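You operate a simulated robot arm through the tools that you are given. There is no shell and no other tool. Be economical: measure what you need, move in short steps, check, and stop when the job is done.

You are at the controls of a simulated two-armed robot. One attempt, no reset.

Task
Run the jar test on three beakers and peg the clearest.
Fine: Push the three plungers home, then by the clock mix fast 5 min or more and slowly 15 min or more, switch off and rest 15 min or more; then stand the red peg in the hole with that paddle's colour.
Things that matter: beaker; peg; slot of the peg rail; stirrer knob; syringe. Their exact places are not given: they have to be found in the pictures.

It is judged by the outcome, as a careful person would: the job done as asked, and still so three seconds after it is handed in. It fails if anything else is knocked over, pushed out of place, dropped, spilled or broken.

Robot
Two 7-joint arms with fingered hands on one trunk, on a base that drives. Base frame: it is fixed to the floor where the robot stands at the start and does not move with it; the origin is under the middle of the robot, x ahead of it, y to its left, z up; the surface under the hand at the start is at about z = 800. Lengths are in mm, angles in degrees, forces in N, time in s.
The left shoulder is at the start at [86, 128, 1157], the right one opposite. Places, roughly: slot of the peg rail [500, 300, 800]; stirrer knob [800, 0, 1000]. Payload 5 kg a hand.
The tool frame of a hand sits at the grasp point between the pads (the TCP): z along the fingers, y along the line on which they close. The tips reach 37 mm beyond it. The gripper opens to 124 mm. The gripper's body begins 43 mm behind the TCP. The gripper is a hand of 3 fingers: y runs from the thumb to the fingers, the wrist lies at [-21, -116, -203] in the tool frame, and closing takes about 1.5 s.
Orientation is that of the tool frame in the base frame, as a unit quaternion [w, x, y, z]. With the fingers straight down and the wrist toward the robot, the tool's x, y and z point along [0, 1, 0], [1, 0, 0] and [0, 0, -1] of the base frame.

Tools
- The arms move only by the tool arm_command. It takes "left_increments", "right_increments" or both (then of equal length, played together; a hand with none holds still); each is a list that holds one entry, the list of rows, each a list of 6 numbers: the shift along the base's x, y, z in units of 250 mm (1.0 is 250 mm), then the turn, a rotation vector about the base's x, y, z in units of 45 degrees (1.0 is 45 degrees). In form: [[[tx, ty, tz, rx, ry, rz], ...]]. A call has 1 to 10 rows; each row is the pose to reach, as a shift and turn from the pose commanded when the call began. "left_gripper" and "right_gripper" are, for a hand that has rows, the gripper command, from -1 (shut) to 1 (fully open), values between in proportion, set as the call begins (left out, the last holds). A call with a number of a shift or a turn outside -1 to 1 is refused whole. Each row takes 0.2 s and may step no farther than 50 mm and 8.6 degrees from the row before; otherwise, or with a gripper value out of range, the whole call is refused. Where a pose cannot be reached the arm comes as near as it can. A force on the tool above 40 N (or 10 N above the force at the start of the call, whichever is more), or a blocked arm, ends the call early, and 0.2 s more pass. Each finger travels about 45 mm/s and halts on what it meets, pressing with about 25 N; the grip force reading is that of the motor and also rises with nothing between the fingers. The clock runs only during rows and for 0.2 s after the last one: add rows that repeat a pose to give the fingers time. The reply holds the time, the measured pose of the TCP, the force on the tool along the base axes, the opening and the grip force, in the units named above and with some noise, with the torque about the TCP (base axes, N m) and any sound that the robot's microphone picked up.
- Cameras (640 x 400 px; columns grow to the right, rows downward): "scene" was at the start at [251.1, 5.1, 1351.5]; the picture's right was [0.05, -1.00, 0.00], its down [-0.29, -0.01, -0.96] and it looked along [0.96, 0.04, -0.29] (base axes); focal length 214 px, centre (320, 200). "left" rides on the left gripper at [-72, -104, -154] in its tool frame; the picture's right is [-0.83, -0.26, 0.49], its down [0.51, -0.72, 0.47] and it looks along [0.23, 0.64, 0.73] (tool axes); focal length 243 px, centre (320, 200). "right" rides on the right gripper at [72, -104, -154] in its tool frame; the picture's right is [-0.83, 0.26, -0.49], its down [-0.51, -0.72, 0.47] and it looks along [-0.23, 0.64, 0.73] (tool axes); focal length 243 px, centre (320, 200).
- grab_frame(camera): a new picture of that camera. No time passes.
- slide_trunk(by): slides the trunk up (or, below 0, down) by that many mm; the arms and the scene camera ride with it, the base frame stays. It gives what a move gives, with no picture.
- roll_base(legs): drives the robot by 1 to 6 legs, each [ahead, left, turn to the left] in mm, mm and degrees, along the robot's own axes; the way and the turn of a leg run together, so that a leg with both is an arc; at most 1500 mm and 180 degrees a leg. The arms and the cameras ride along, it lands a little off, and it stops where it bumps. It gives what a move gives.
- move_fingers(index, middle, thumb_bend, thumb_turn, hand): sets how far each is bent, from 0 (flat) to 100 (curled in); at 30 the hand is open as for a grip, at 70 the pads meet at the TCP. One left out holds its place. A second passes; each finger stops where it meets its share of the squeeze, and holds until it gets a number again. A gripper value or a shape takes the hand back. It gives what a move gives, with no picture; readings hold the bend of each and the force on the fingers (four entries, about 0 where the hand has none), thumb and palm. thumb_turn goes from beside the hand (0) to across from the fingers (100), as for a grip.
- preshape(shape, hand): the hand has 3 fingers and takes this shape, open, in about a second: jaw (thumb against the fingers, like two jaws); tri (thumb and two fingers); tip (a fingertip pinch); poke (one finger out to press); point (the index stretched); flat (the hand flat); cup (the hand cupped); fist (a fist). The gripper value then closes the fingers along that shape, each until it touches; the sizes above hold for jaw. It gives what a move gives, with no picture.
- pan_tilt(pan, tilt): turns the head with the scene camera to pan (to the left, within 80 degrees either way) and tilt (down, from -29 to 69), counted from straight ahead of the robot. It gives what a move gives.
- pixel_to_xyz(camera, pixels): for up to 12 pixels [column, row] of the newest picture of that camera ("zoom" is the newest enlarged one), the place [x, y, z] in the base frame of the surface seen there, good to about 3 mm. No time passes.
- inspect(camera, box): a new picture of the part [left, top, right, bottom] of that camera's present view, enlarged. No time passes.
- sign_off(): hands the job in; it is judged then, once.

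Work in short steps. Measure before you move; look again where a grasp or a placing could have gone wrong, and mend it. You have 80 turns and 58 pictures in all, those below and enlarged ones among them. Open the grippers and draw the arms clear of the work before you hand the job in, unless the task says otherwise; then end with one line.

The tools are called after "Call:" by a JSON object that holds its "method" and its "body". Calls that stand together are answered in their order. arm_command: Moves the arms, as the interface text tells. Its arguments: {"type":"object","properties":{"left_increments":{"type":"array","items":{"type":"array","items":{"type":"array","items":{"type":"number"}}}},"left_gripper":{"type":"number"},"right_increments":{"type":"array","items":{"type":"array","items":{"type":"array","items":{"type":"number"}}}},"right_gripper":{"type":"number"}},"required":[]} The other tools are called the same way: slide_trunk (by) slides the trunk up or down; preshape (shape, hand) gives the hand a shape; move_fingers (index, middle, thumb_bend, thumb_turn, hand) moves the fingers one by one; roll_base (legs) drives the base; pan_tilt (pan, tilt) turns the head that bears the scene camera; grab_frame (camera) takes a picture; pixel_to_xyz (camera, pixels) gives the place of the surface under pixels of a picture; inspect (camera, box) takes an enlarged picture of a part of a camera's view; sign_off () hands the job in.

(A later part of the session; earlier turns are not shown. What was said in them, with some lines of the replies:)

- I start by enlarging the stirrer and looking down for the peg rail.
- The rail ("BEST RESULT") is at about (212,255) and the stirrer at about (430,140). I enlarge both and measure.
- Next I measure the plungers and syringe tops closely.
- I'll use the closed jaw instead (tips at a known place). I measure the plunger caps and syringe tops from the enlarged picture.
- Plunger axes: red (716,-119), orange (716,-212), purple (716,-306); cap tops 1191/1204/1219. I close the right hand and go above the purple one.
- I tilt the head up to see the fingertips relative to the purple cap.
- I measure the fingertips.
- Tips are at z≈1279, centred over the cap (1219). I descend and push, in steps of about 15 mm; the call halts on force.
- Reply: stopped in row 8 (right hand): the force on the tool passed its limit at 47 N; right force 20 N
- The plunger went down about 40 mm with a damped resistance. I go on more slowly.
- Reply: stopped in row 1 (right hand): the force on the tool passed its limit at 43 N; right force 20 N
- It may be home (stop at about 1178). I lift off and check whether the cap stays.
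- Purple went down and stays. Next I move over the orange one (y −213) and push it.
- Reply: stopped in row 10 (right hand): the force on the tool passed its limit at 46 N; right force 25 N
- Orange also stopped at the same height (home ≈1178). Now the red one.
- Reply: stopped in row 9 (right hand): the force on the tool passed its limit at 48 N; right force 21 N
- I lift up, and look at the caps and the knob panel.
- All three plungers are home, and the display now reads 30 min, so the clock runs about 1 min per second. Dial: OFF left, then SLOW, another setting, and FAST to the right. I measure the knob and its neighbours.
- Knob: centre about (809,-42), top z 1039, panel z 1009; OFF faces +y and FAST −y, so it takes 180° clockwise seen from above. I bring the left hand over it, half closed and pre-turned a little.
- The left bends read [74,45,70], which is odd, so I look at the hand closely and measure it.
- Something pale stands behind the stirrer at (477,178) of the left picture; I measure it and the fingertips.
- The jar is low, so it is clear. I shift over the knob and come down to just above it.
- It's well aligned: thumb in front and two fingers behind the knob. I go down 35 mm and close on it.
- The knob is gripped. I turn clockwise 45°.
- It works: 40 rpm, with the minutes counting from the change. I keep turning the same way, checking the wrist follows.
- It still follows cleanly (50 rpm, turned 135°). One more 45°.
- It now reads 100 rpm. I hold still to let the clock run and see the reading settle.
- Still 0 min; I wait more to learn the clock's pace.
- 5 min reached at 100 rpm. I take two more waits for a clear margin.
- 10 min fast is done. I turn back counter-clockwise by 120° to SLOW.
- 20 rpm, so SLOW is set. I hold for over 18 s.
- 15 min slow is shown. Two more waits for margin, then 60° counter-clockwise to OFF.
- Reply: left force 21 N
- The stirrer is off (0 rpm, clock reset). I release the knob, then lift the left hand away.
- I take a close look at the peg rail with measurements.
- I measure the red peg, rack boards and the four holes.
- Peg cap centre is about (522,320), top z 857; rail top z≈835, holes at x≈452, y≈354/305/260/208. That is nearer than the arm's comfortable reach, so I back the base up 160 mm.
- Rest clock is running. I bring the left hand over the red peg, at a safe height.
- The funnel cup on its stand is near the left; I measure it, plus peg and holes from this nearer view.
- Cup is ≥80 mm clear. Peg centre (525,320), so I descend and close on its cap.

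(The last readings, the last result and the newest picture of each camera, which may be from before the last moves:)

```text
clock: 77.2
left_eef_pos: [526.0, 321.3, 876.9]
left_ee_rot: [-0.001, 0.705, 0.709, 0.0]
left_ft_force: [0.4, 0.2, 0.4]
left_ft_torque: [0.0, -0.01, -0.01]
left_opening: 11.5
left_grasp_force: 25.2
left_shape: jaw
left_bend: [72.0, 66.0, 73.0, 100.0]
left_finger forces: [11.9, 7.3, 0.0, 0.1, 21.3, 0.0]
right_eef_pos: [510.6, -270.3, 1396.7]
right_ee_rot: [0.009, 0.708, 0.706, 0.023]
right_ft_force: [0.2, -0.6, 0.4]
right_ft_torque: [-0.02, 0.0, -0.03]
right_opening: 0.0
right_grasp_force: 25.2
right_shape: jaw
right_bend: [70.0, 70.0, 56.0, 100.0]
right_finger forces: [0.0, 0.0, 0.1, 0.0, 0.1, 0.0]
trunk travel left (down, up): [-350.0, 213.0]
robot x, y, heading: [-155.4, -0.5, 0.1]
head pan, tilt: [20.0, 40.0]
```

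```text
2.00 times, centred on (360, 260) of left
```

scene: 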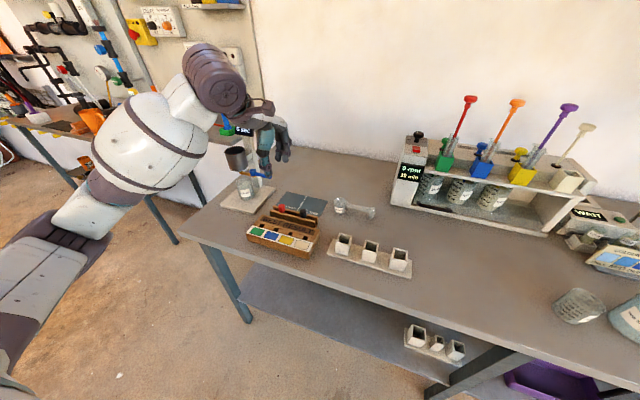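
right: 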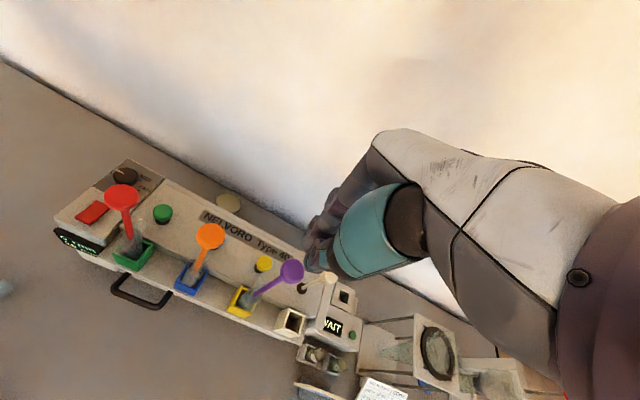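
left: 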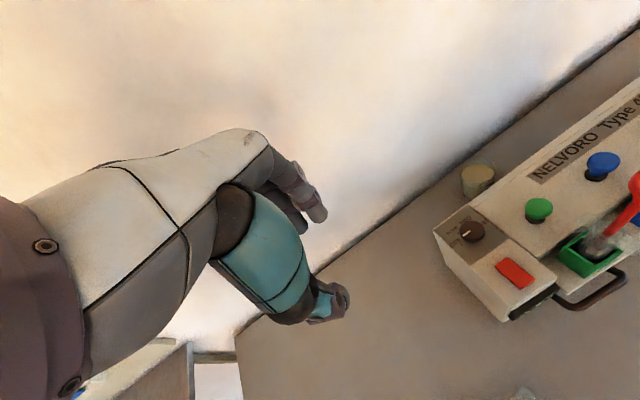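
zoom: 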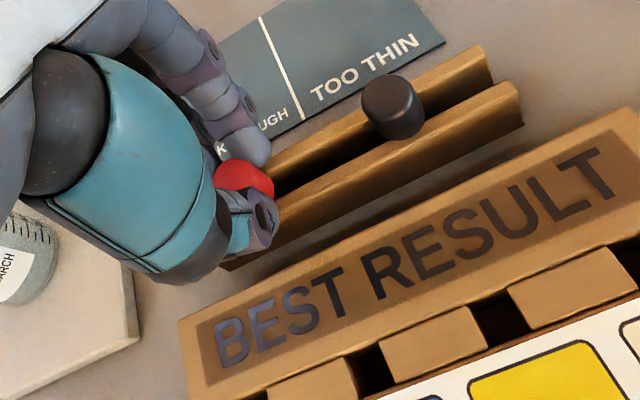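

Gripped with balanced forces. I lift 80 mm and check the peg.

Call:
{"method": "arm_command", "body": {"left_increments": [[[0, 0, 0.06, 0, 0, 0], [0, 0, 0.14, 0, 0, 0], [0, 0, 0.24, 0, 0, 0], [0, 0, 0.36, 0, 0, 0], [0, 0, 0.36, 0, 0, 0]]]}}

Call:
{"method": "inspect", "body": {"camera": "scene", "box": [230, 160, 350, 260]}}

Call:
{"method": "inspect", "body": {"camera": "scene", "box": [380, 120, 540, 240]}}

```text
clock: 78.3
left_eef_pos: [525.1, 321.2, 966.9]
left_ee_rot: [0.0, 0.704, 0.71, -0.001]
left_ft_force: [1.1, 0.1, -1.4]
left_ft_torque: [0.0, -0.01, 0.01]
left_opening: 11.3
left_grasp_force: 25.1
left_shape: jaw
left_bend: [72.0, 66.0, 73.0, 100.0]
left_finger forces: [12.2, 7.5, 0.1, 0.1, 21.5, 0.0]
right_eef_pos: [508.6, -271.0, 1396.0]
right_ee_rot: [0.009, 0.708, 0.705, 0.022]
right_ft_force: [-0.8, -0.4, 0.3]
right_ft_torque: [-0.02, 0.0, 0.0]
right_opening: 0.3
right_grasp_force: 25.4
right_shape: jaw
right_bend: [70.0, 70.0, 56.0, 100.0]
right_finger forces: [0.0, 0.0, 0.0, 0.1, 0.0, 0.0]
trunk travel left (down, up): [-350.0, 213.0]
robot x, y, heading: [-158.0, 4.2, 0.3]
head pan, tilt: [20.0, 40.0]
```

```text
4.00 times, centred on (290, 210) of scene
```

zoom: 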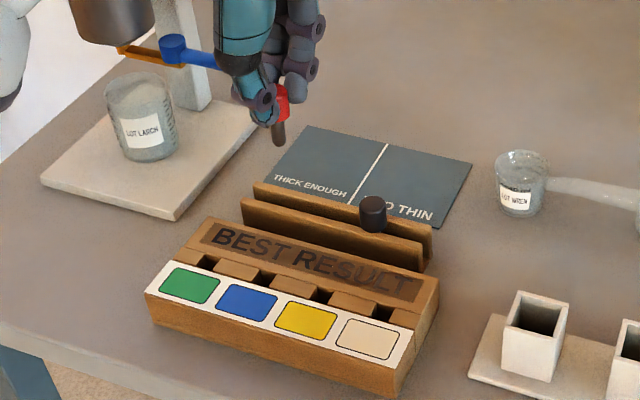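

```text
3.33 times, centred on (460, 180) of scene
```

zoom: 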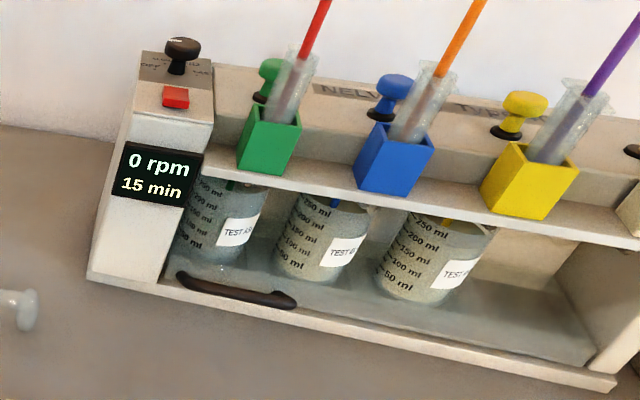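

The peg is held upright with its stem free below. The display shows 15 min rest; I enlarge the beakers now.

Call:
{"method": "inspect", "body": {"camera": "scene", "box": [420, 164, 510, 220]}}

```text
7.11 times, centred on (465, 192) of scene
```

zoom: 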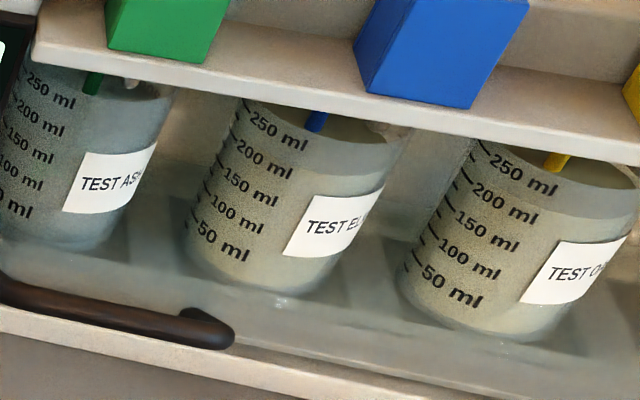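

Green looks clearest (bluish, less cloudy), but I want a more level look after further rest. I lift the left hand and lower the trunk 200 mm.

Call:
{"method": "arm_command", "body": {"left_increments": [[[0, 0, 0.15, 0, 0, 0], [0, 0, 0.3, 0, 0, 0], [0, 0, 0.45, 0, 0, 0], [0, 0, 0.6, 0, 0, 0], [0, 0, 0.8, 0, 0, 0], [0, 0, 0.9, 0, 0, 0]]]}}

Call:
{"method": "slide_trunk", "body": {"by": -200}}

Call:
{"method": "pan_tilt", "body": {"pan": -12, "tilt": 20}}

Call:
{"method": "grab_frame", "body": {"camera": "scene"}}

```text
clock: 79.8
left_eef_pos: [524.2, 320.5, 1190.9]
left_ee_rot: [-0.002, 0.705, 0.709, 0.001]
left_ft_force: [-0.3, -0.6, -0.6]
left_ft_torque: [-0.01, 0.01, 0.03]
left_opening: 11.2
left_grasp_force: 24.9
left_shape: jaw
left_bend: [72.0, 66.0, 73.0, 100.0]
left_finger forces: [12.3, 7.8, 0.0, 0.0, 21.3, 0.1]
right_eef_pos: [508.2, -271.3, 1396.5]
right_ee_rot: [0.009, 0.708, 0.706, 0.022]
right_ft_force: [0.6, 0.3, -0.2]
right_ft_torque: [0.04, -0.01, 0.02]
right_opening: 0.0
right_grasp_force: 25.0
right_shape: jaw
right_bend: [70.0, 70.0, 56.0, 100.0]
right_finger forces: [0.0, 0.1, 0.0, 0.0, 0.0, 0.0]
trunk travel left (down, up): [-350.0, 213.0]
robot x, y, heading: [-155.8, -1.6, 0.1]
head pan, tilt: [20.0, 40.0]
```

```text
clock: 81.9
left_eef_pos: [523.9, 320.2, 992.2]
left_ee_rot: [0.0, 0.706, 0.709, 0.0]
left_ft_force: [0.9, -1.1, -0.2]
left_ft_torque: [-0.01, -0.01, 0.02]
left_opening: 11.3
left_grasp_force: 25.1
left_shape: jaw
left_bend: [72.0, 66.0, 73.0, 100.0]
left_finger forces: [12.4, 7.8, 0.0, 0.0, 21.4, 0.0]
right_eef_pos: [510.3, -271.4, 1197.0]
right_ee_rot: [0.009, 0.708, 0.706, 0.022]
right_ft_force: [0.0, 0.4, -0.4]
right_ft_torque: [0.01, -0.03, 0.01]
right_opening: 0.0
right_grasp_force: 25.0
right_shape: jaw
right_bend: [70.0, 70.0, 56.0, 100.0]
right_finger forces: [0.0, 0.1, 0.0, 0.0, 0.0, 0.0]
trunk travel left (down, up): [-150.0, 413.0]
robot x, y, heading: [-159.8, -2.0, 0.3]
head pan, tilt: [20.0, 40.0]
```

```text
clock: 82.9
left_eef_pos: [524.8, 319.6, 990.8]
left_ee_rot: [-0.001, 0.705, 0.709, 0.0]
left_ft_force: [0.7, 0.1, -0.3]
left_ft_torque: [0.03, 0.01, -0.03]
left_opening: 11.1
left_grasp_force: 24.9
left_shape: jaw
left_bend: [72.0, 66.0, 73.0, 100.0]
left_finger forces: [12.3, 7.9, 0.0, 0.1, 21.3, 0.0]
right_eef_pos: [508.8, -271.2, 1197.0]
right_ee_rot: [0.008, 0.709, 0.705, 0.021]
right_ft_force: [0.0, 0.4, -0.2]
right_ft_torque: [0.01, -0.02, 0.0]
right_opening: 0.0
right_grasp_force: 25.0
right_shape: jaw
right_bend: [70.0, 70.0, 56.0, 100.0]
right_finger forces: [0.0, 0.0, 0.0, 0.1, 0.0, 0.0]
trunk travel left (down, up): [-150.0, 413.0]
robot x, y, heading: [-154.6, 0.3, -0.3]
head pan, tilt: [-12.0, 20.0]
```

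```text
13 pictures are left
```

scene: 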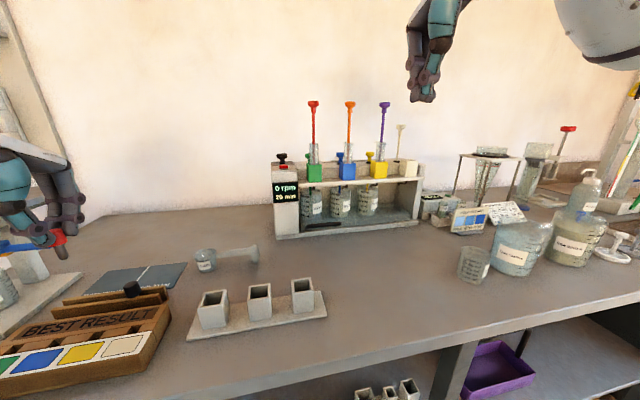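

I enlarge the beakers at 20+ min rest.

Call:
{"method": "inspect", "body": {"camera": "scene", "box": [298, 175, 388, 231]}}

```text
7.11 times, centred on (343, 203) of scene
```

zoom: 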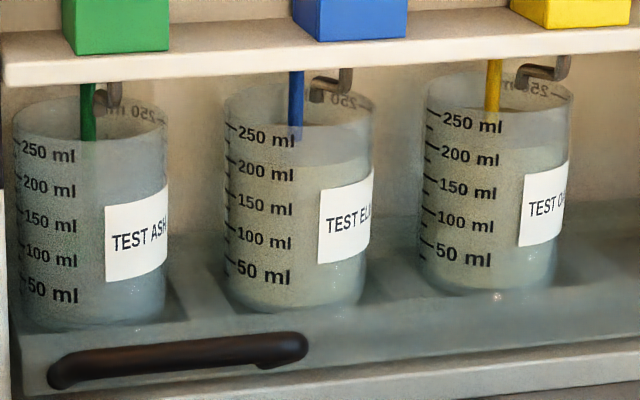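

I look closer at all three, a narrower strip, to judge turbidity against settled floc.

Call:
{"method": "inspect", "body": {"camera": "scene", "box": [298, 186, 338, 224]}}

Call:
{"method": "inspect", "body": {"camera": "scene", "box": [342, 182, 382, 220]}}

```text
10.53 times, centred on (318, 205) of scene
```

zoom: 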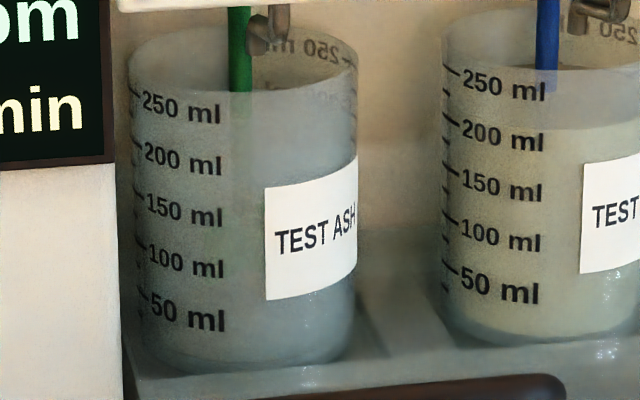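

```text
10.53 times, centred on (362, 201) of scene
```

zoom: 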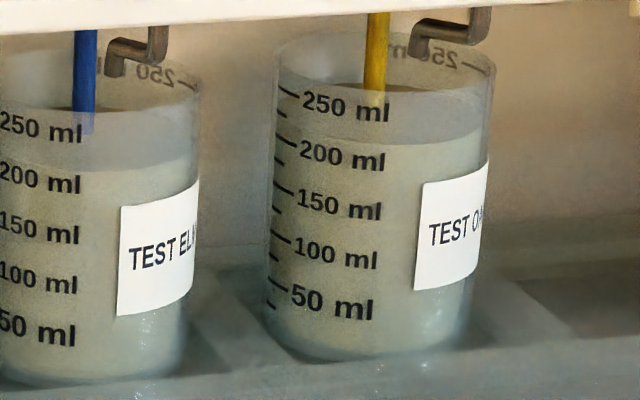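

Green is clearly best: its stem shows through the liquid, while blue and yellow hold a beige cloud. I raise the trunk again and view the rail to measure the green hole.

Call:
{"method": "slide_trunk", "body": {"by": 200}}

Call:
{"method": "pan_tilt", "body": {"pan": 28, "tilt": 42}}

Call:
{"method": "grab_frame", "body": {"camera": "scene"}}

```text
clock: 85.1
left_eef_pos: [525.3, 320.4, 1190.2]
left_ee_rot: [-0.002, 0.705, 0.709, -0.001]
left_ft_force: [-0.2, 0.4, -0.4]
left_ft_torque: [0.01, 0.0, -0.03]
left_opening: 11.5
left_grasp_force: 25.3
left_shape: jaw
left_bend: [72.0, 66.0, 73.0, 100.0]
left_finger forces: [12.5, 7.9, 0.0, 0.0, 21.3, 0.0]
right_eef_pos: [510.5, -270.3, 1395.7]
right_ee_rot: [0.008, 0.709, 0.705, 0.022]
right_ft_force: [0.1, 0.0, 0.4]
right_ft_torque: [0.0, 0.02, 0.0]
right_opening: 0.2
right_grasp_force: 24.9
right_shape: jaw
right_bend: [70.0, 70.0, 56.0, 100.0]
right_finger forces: [0.1, 0.0, 0.0, 0.1, 0.1, 0.0]
trunk travel left (down, up): [-350.0, 213.0]
robot x, y, heading: [-157.5, -0.8, -0.0]
head pan, tilt: [-12.0, 20.0]
```

```text
clock: 86.1
left_eef_pos: [525.4, 320.9, 1191.5]
left_ee_rot: [-0.001, 0.706, 0.709, -0.001]
left_ft_force: [0.4, 1.2, 0.0]
left_ft_torque: [0.02, -0.01, -0.01]
left_opening: 11.1
left_grasp_force: 24.9
left_shape: jaw
left_bend: [72.0, 66.0, 73.0, 100.0]
left_finger forces: [12.5, 7.9, 0.0, 0.1, 21.4, 0.0]
right_eef_pos: [511.2, -270.5, 1396.0]
right_ee_rot: [0.008, 0.708, 0.706, 0.023]
right_ft_force: [0.9, -0.2, -0.4]
right_ft_torque: [0.03, 0.0, -0.02]
right_opening: 0.0
right_grasp_force: 24.8
right_shape: jaw
right_bend: [70.0, 70.0, 56.0, 100.0]
right_finger forces: [0.0, 0.1, 0.0, 0.0, 0.0, 0.0]
trunk travel left (down, up): [-350.0, 213.0]
robot x, y, heading: [-160.7, 0.8, 0.1]
head pan, tilt: [28.0, 42.0]
```

```text
9 pictures are left
```

scene: 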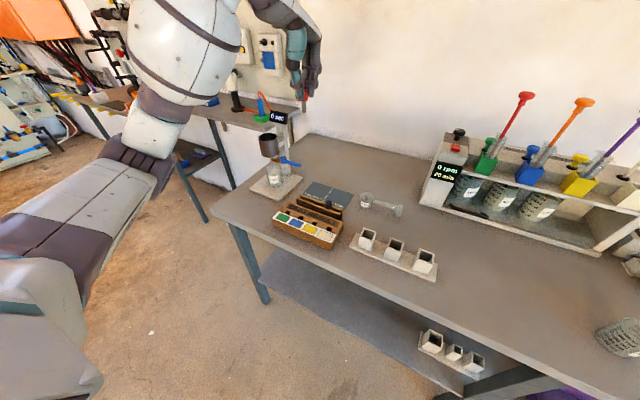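

Call:
{"method": "inspect", "body": {"camera": "scene", "box": [265, 190, 345, 254]}}

```text
6.25 times, centred on (305, 222) of scene
```

zoom: 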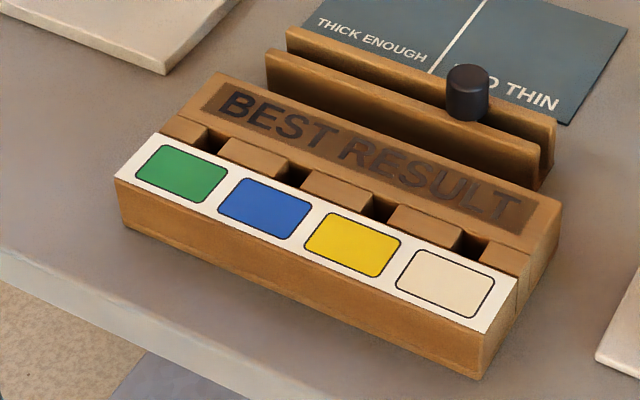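

I measure the block edges on both sides of the green hole, and the front and back limits of the row.

Call:
{"method": "pixel_to_xyz", "body": {"camera": "zoom", "pixels": [[205, 128], [200, 138], [230, 142], [225, 152], [288, 166], [308, 176], [372, 200], [396, 211], [226, 133], [218, 150], [180, 118], [212, 160]]}}

```text
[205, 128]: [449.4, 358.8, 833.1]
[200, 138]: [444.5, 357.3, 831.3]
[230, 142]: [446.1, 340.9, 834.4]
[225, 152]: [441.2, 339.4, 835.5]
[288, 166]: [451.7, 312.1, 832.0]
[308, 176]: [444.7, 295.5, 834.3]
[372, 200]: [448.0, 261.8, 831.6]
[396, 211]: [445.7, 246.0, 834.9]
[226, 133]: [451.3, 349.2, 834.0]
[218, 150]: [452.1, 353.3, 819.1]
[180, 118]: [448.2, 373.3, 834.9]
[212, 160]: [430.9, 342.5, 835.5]
```

The estimates for the green hole differ by a few mm, so I zoom in harder on it.

Call:
{"method": "inspect", "body": {"camera": "scene", "box": [283, 203, 308, 223]}}

```text
16.00 times, centred on (296, 213) of scene
```

zoom: 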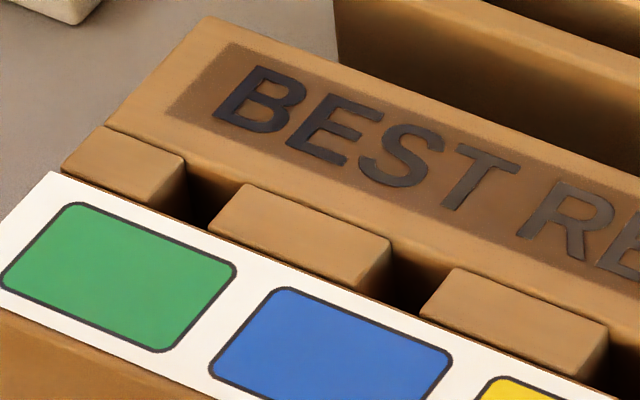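

Call:
{"method": "pixel_to_xyz", "body": {"camera": "zoom", "pixels": [[181, 158], [148, 200], [251, 191], [215, 226], [386, 242], [352, 286], [462, 274], [428, 311], [216, 168], [180, 222], [110, 130], [70, 165]]}}

```text
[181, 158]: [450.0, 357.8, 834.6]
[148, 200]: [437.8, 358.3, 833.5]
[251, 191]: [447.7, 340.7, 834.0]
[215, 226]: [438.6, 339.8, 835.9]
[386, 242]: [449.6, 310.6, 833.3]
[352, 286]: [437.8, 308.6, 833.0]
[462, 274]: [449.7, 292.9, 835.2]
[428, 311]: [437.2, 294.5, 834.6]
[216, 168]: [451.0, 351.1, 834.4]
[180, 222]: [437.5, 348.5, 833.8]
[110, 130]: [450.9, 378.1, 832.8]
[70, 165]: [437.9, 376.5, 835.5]
```

Green hole: x 437–451, y 341–357, centre (444,349). I bring the peg above it and check alignment.

Call:
{"method": "arm_command", "body": {"left_increments": [[[-0.08, 0.03, -0.12, 0, 0, 0], [-0.16, 0.06, -0.26, 0, 0, 0], [-0.24, 0.09, -0.4, 0, 0, 0], [-0.3, 0.112, -0.54, 0, 0, 0], [-0.326, 0.112, -0.68, 0, 0, 0], [-0.326, 0.112, -0.82, 0, 0, 0], [-0.326, 0.112, -0.92, 0, 0, 0], [-0.326, 0.112, -0.98, 0, 0, 0], [-0.326, 0.112, -0.98, 0, 0, 0], [-0.326, 0.112, -0.98, 0, 0, 0]]]}}

Call:
{"method": "inspect", "body": {"camera": "scene", "box": [265, 170, 325, 228]}}

```text
clock: 88.3
left_eef_pos: [442.9, 347.3, 946.8]
left_ee_rot: [-0.001, 0.706, 0.709, -0.001]
left_ft_force: [-0.3, 0.8, -0.3]
left_ft_torque: [0.05, -0.01, 0.0]
left_opening: 11.2
left_grasp_force: 25.1
left_shape: jaw
left_bend: [72.0, 66.0, 74.0, 100.0]
left_finger forces: [13.0, 8.5, 0.0, 0.0, 21.1, 0.0]
right_eef_pos: [509.5, -271.1, 1396.3]
right_ee_rot: [0.009, 0.709, 0.705, 0.022]
right_ft_force: [0.3, 0.0, -0.5]
right_ft_torque: [0.01, 0.02, 0.02]
right_opening: 0.2
right_grasp_force: 24.6
right_shape: jaw
right_bend: [70.0, 70.0, 56.0, 100.0]
right_finger forces: [0.1, 0.0, 0.0, 0.0, 0.1, 0.0]
trunk travel left (down, up): [-350.0, 213.0]
robot x, y, heading: [-157.5, -3.1, 0.1]
head pan, tilt: [28.0, 42.0]
```

```text
6.90 times, centred on (295, 199) of scene
```

zoom: 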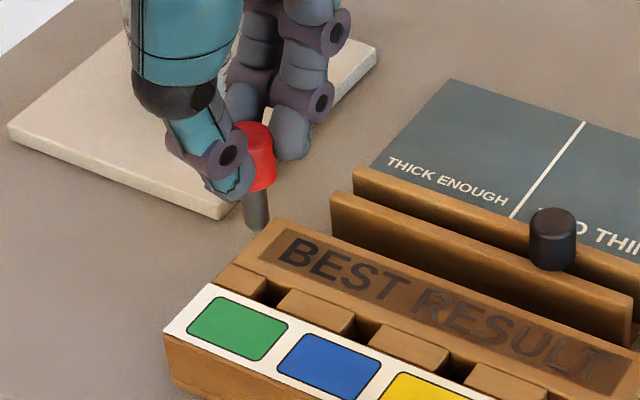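

I measure the stem's tip and cap relative to the TCP.

Call:
{"method": "pixel_to_xyz", "body": {"camera": "zoom", "pixels": [[255, 200], [257, 212], [257, 224], [246, 215], [267, 215], [262, 190], [266, 175], [262, 150], [258, 127]]}}

```text
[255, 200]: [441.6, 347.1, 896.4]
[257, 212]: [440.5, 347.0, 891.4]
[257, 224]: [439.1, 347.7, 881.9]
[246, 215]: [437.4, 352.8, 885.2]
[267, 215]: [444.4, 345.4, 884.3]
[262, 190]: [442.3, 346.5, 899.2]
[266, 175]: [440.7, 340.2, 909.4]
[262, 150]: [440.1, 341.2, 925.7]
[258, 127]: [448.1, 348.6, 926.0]
```

Stem centre ≈ (443,351), tip z≈878, cap underside ≈899. I shift (+1,−1.5) mm and lower until the tip is about 5 mm into the hole.

Call:
{"method": "arm_command", "body": {"left_increments": [[[0.004, -0.006, -0.08, 0, 0, 0], [0.004, -0.006, -0.14, 0, 0, 0], [0.004, -0.006, -0.165, 0, 0, 0], [0.004, -0.006, -0.18, 0, 0, 0], [0.004, -0.006, -0.195, 0, 0, 0], [0.004, -0.006, -0.195, 0, 0, 0]]]}}

Call:
{"method": "inspect", "body": {"camera": "scene", "box": [265, 180, 325, 238]}}

```text
clock: 89.7
left_eef_pos: [444.6, 345.8, 897.8]
left_ee_rot: [-0.001, 0.705, 0.709, 0.0]
left_ft_force: [0.4, 0.3, -0.9]
left_ft_torque: [0.01, -0.01, 0.0]
left_opening: 11.3
left_grasp_force: 25.1
left_shape: jaw
left_bend: [72.0, 66.0, 74.0, 100.0]
left_finger forces: [12.9, 8.6, 0.0, 0.0, 21.1, 0.0]
right_eef_pos: [510.1, -270.1, 1397.6]
right_ee_rot: [0.01, 0.709, 0.705, 0.022]
right_ft_force: [-0.5, -0.2, -0.2]
right_ft_torque: [0.0, -0.03, 0.0]
right_opening: 0.0
right_grasp_force: 24.8
right_shape: jaw
right_bend: [70.0, 70.0, 56.0, 100.0]
right_finger forces: [0.0, 0.0, 0.0, 0.1, 0.1, 0.0]
trunk travel left (down, up): [-350.0, 213.0]
robot x, y, heading: [-158.5, -0.4, 0.2]
head pan, tilt: [28.0, 42.0]
```

```text
6.90 times, centred on (295, 209) of scene
```

zoom: 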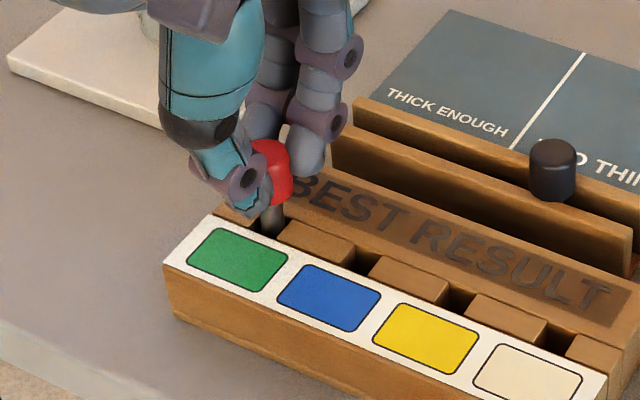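

There is no contact force and the stem enters the green hole, a bit to the right. I shift +1.5 mm in y and lower on slowly to seat.

Call:
{"method": "arm_command", "body": {"left_increments": [[[0, 0.006, 0, 0, 0, 0], [0, 0.006, -0.015, 0, 0, 0], [0, 0.006, -0.03, 0, 0, 0], [0, 0.006, -0.045, 0, 0, 0], [0, 0.006, -0.06, 0, 0, 0], [0, 0.006, -0.066, 0, 0, 0], [0, 0.006, -0.066, 0, 0, 0]]]}}

Call:
{"method": "inspect", "body": {"camera": "scene", "box": [265, 180, 325, 238]}}

```text
clock: 91.3
left_eef_pos: [445.0, 348.4, 880.2]
left_ee_rot: [-0.001, 0.705, 0.709, -0.001]
left_ft_force: [-0.3, 0.6, 0.1]
left_ft_torque: [-0.02, 0.0, -0.01]
left_opening: 11.4
left_grasp_force: 24.8
left_shape: jaw
left_bend: [72.0, 66.0, 74.0, 100.0]
left_finger forces: [13.0, 8.6, 0.0, 0.0, 21.2, 0.1]
right_eef_pos: [509.5, -271.1, 1395.8]
right_ee_rot: [0.008, 0.709, 0.705, 0.022]
right_ft_force: [-0.4, 0.4, 0.6]
right_ft_torque: [-0.01, 0.0, 0.01]
right_opening: 0.0
right_grasp_force: 25.0
right_shape: jaw
right_bend: [70.0, 70.0, 56.0, 100.0]
right_finger forces: [0.1, 0.0, 0.1, 0.1, 0.1, 0.1]
trunk travel left (down, up): [-350.0, 213.0]
robot x, y, heading: [-154.6, -0.3, -0.1]
head pan, tilt: [28.0, 42.0]
```

```text
6.90 times, centred on (295, 209) of scene
```

zoom: 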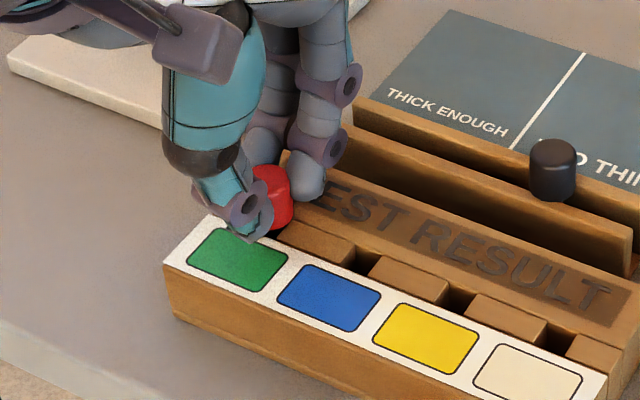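

Still no contact. I lower in 1–2 mm steps, up to 8 mm more, watching for contact.

Call:
{"method": "arm_command", "body": {"left_increments": [[[0, 0, -0.006, 0, 0, 0], [0, 0, -0.012, 0, 0, 0], [0, 0, -0.016, 0, 0, 0], [0, 0, -0.016, 0, 0, 0]]]}}

```text
clock: 92.3
left_eef_pos: [444.3, 348.3, 876.3]
left_ee_rot: [-0.001, 0.705, 0.709, 0.0]
left_ft_force: [0.7, 0.1, -0.8]
left_ft_torque: [0.03, -0.01, 0.02]
left_opening: 11.3
left_grasp_force: 25.2
left_shape: jaw
left_bend: [72.0, 66.0, 74.0, 100.0]
left_finger forces: [13.1, 8.6, 0.0, 0.1, 21.1, 0.0]
right_eef_pos: [508.9, -270.5, 1397.2]
right_ee_rot: [0.009, 0.708, 0.706, 0.022]
right_ft_force: [-0.9, 0.5, -0.1]
right_ft_torque: [-0.01, -0.03, -0.02]
right_opening: 0.3
right_grasp_force: 24.9
right_shape: jaw
right_bend: [70.0, 70.0, 56.0, 100.0]
right_finger forces: [0.0, 0.1, 0.1, 0.0, 0.1, 0.0]
trunk travel left (down, up): [-350.0, 213.0]
robot x, y, heading: [-158.6, -1.9, 0.0]
head pan, tilt: [28.0, 42.0]
```

Call:
{"method": "arm_command", "body": {"left_increments": [[[0, 0, -0.004, 0, 0, 0], [0, 0, -0.008, 0, 0, 0], [0, 0, -0.01, 0, 0, 0], [0, 0, -0.01, 0, 0, 0]]]}}

```text
clock: 93.3
left_eef_pos: [444.3, 347.9, 876.2]
left_ee_rot: [-0.001, 0.705, 0.709, 0.0]
left_ft_force: [0.5, 0.9, 11.1]
left_ft_torque: [0.06, -0.15, -0.06]
left_opening: 11.2
left_grasp_force: 25.5
left_shape: jaw
left_bend: [72.0, 66.0, 74.0, 100.0]
left_finger forces: [14.3, 10.7, 0.0, 0.0, 23.1, 0.0]
right_eef_pos: [508.5, -272.2, 1396.3]
right_ee_rot: [0.008, 0.709, 0.705, 0.022]
right_ft_force: [-0.6, 0.2, -0.3]
right_ft_torque: [0.0, 0.01, 0.02]
right_opening: 0.0
right_grasp_force: 25.2
right_shape: jaw
right_bend: [70.0, 70.0, 56.0, 100.0]
right_finger forces: [0.0, 0.1, 0.0, 0.1, 0.0, 0.0]
trunk travel left (down, up): [-350.0, 213.0]
robot x, y, heading: [-153.7, 1.7, -0.0]
head pan, tilt: [28.0, 42.0]
```

Seated with 11 N of contact. I ease up 2.5 mm, open, then lift straight off.

Call:
{"method": "arm_command", "body": {"left_increments": [[[0, 0, 0.01, 0, 0, 0], [0, 0, 0.01, 0, 0, 0]]]}}

Call:
{"method": "arm_command", "body": {"left_increments": [[[0, 0, 0, 0, 0, 0], [0, 0, 0, 0, 0, 0], [0, 0, 0, 0, 0, 0], [0, 0, 0, 0, 0, 0], [0, 0, 0, 0, 0, 0], [0, 0, 0, 0, 0, 0]]], "left_gripper": -0.03}}

Call:
{"method": "arm_command", "body": {"left_increments": [[[0, 0, 0.08, 0, 0, 0], [0, 0, 0.2, 0, 0, 0], [0, 0, 0.38, 0, 0, 0], [0, 0, 0.56, 0, 0, 0], [0, 0, 0.74, 0, 0, 0], [0, 0, 0.9, 0, 0, 0], [0, 0, 0.9, 0, 0, 0]]]}}

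Call:
{"method": "inspect", "body": {"camera": "scene", "box": [255, 180, 345, 250]}}

```text
clock: 93.9
left_eef_pos: [444.1, 347.1, 875.9]
left_ee_rot: [-0.001, 0.705, 0.709, -0.002]
left_ft_force: [1.2, 1.0, 0.3]
left_ft_torque: [0.0, -0.03, 0.01]
left_opening: 11.8
left_grasp_force: 25.4
left_shape: jaw
left_bend: [72.0, 66.0, 73.0, 100.0]
left_finger forces: [13.6, 9.4, 0.1, 0.0, 22.1, 0.1]
right_eef_pos: [509.7, -271.7, 1396.8]
right_ee_rot: [0.009, 0.709, 0.705, 0.023]
right_ft_force: [-0.1, 0.7, -0.6]
right_ft_torque: [0.01, 0.02, -0.03]
right_opening: 0.1
right_grasp_force: 25.0
right_shape: jaw
right_bend: [70.0, 70.0, 56.0, 100.0]
right_finger forces: [0.0, 0.1, 0.0, 0.0, 0.0, 0.0]
trunk travel left (down, up): [-350.0, 213.0]
robot x, y, heading: [-157.3, 0.5, 0.2]
head pan, tilt: [28.0, 42.0]
```

```text
clock: 95.3
left_eef_pos: [443.7, 347.6, 876.2]
left_ee_rot: [0.0, 0.705, 0.709, -0.001]
left_ft_force: [0.3, -0.3, 0.7]
left_ft_torque: [0.03, 0.02, 0.0]
left_opening: 59.7
left_grasp_force: 0.1
left_shape: jaw
left_bend: [74.0, 46.0, 70.0, 100.0]
left_finger forces: [0.0, 0.0, 0.0, 0.0, 0.0, 0.1]
right_eef_pos: [509.7, -269.9, 1397.9]
right_ee_rot: [0.009, 0.708, 0.706, 0.022]
right_ft_force: [0.6, 0.3, -0.7]
right_ft_torque: [0.01, -0.03, -0.01]
right_opening: 0.0
right_grasp_force: 25.5
right_shape: jaw
right_bend: [70.0, 70.0, 56.0, 100.0]
right_finger forces: [0.0, 0.0, 0.1, 0.0, 0.1, 0.0]
trunk travel left (down, up): [-350.0, 213.0]
robot x, y, heading: [-156.2, -2.0, 0.0]
head pan, tilt: [28.0, 42.0]
```

```text
clock: 96.9
left_eef_pos: [445.8, 347.9, 1101.3]
left_ee_rot: [-0.001, 0.706, 0.709, 0.0]
left_ft_force: [-0.5, 0.2, -0.4]
left_ft_torque: [0.01, 0.03, 0.01]
left_opening: 59.9
left_grasp_force: 0.0
left_shape: jaw
left_bend: [74.0, 46.0, 70.0, 100.0]
left_finger forces: [0.1, 0.0, 0.0, 0.1, 0.1, 0.1]
right_eef_pos: [510.5, -270.5, 1396.8]
right_ee_rot: [0.008, 0.709, 0.705, 0.022]
right_ft_force: [-0.4, 0.5, 0.0]
right_ft_torque: [-0.03, 0.0, -0.02]
right_opening: 0.0
right_grasp_force: 25.1
right_shape: jaw
right_bend: [70.0, 70.0, 56.0, 100.0]
right_finger forces: [0.1, 0.0, 0.0, 0.1, 0.0, 0.1]
trunk travel left (down, up): [-350.0, 213.0]
robot x, y, heading: [-160.3, -2.2, -0.1]
head pan, tilt: [28.0, 42.0]
```

```text
5.71 times, centred on (300, 215) of scene
```

zoom: 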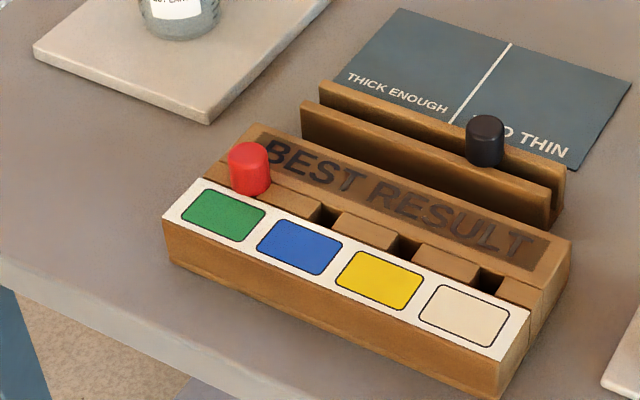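

The red peg stands upright in the green hole. I open both grippers fully and raise the arms clear.

Call:
{"method": "arm_command", "body": {"left_increments": [[[0, 0, 0.15, 0, 0, 0], [0, 0, 0.3, 0, 0, 0], [0, 0, 0.45, 0, 0, 0], [0, 0, 0.6, 0, 0, 0], [0, 0, 0.7, 0, 0, 0], [0, 0, 0.7, 0, 0, 0]]], "right_increments": [[[0, 0, 0, 0, 0, 0], [0, 0, 0, 0, 0, 0], [0, 0, 0, 0, 0, 0], [0, 0, 0, 0, 0, 0], [0, 0, 0, 0, 0, 0], [0, 0, 0, 0, 0, 0]]], "left_gripper": 1, "right_gripper": 1}}

Call:
{"method": "grab_frame", "body": {"camera": "scene"}}

```text
clock: 98.3
left_eef_pos: [444.4, 348.1, 1275.9]
left_ee_rot: [0.0, 0.705, 0.709, 0.0]
left_ft_force: [-0.5, 0.1, 0.5]
left_ft_torque: [-0.03, 0.02, -0.01]
left_opening: 123.4
left_grasp_force: 0.2
left_shape: jaw
left_bend: [30.0, 30.0, 30.0, 98.0]
left_finger forces: [0.0, 0.1, 0.1, 0.1, 0.0, 0.1]
right_eef_pos: [511.2, -270.1, 1395.5]
right_ee_rot: [0.009, 0.708, 0.705, 0.022]
right_ft_force: [-0.3, -0.3, -0.9]
right_ft_torque: [0.03, 0.0, -0.02]
right_opening: 123.9
right_grasp_force: 0.1
right_shape: jaw
right_bend: [30.0, 30.0, 30.0, 98.0]
right_finger forces: [0.1, 0.0, 0.0, 0.0, 0.0, 0.0]
trunk travel left (down, up): [-350.0, 213.0]
robot x, y, heading: [-159.7, -0.9, -0.2]
head pan, tilt: [28.0, 42.0]
```

```text
2 pictures are left
```

scene: 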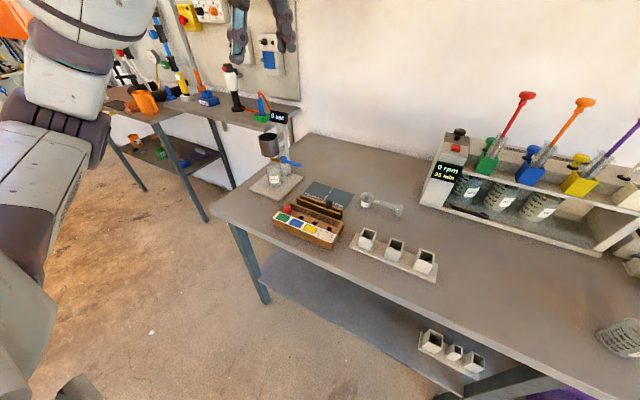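

The peg stands in the green hole, the stirrer is off and both arms are clear, so I hand the job in.

Call:
{"method": "sign_off", "body": {}}

```text
The job is handed in.
```

I ran the jar test and stood the red peg in the green hole, because the green paddle's beaker came out clearest. All three plungers are home. By the stirrer's clock it mixed 10 min fast (100 rpm), then at least 15 min slow (20 rpm). It is now off and had rested over 20 min before I pegged it.
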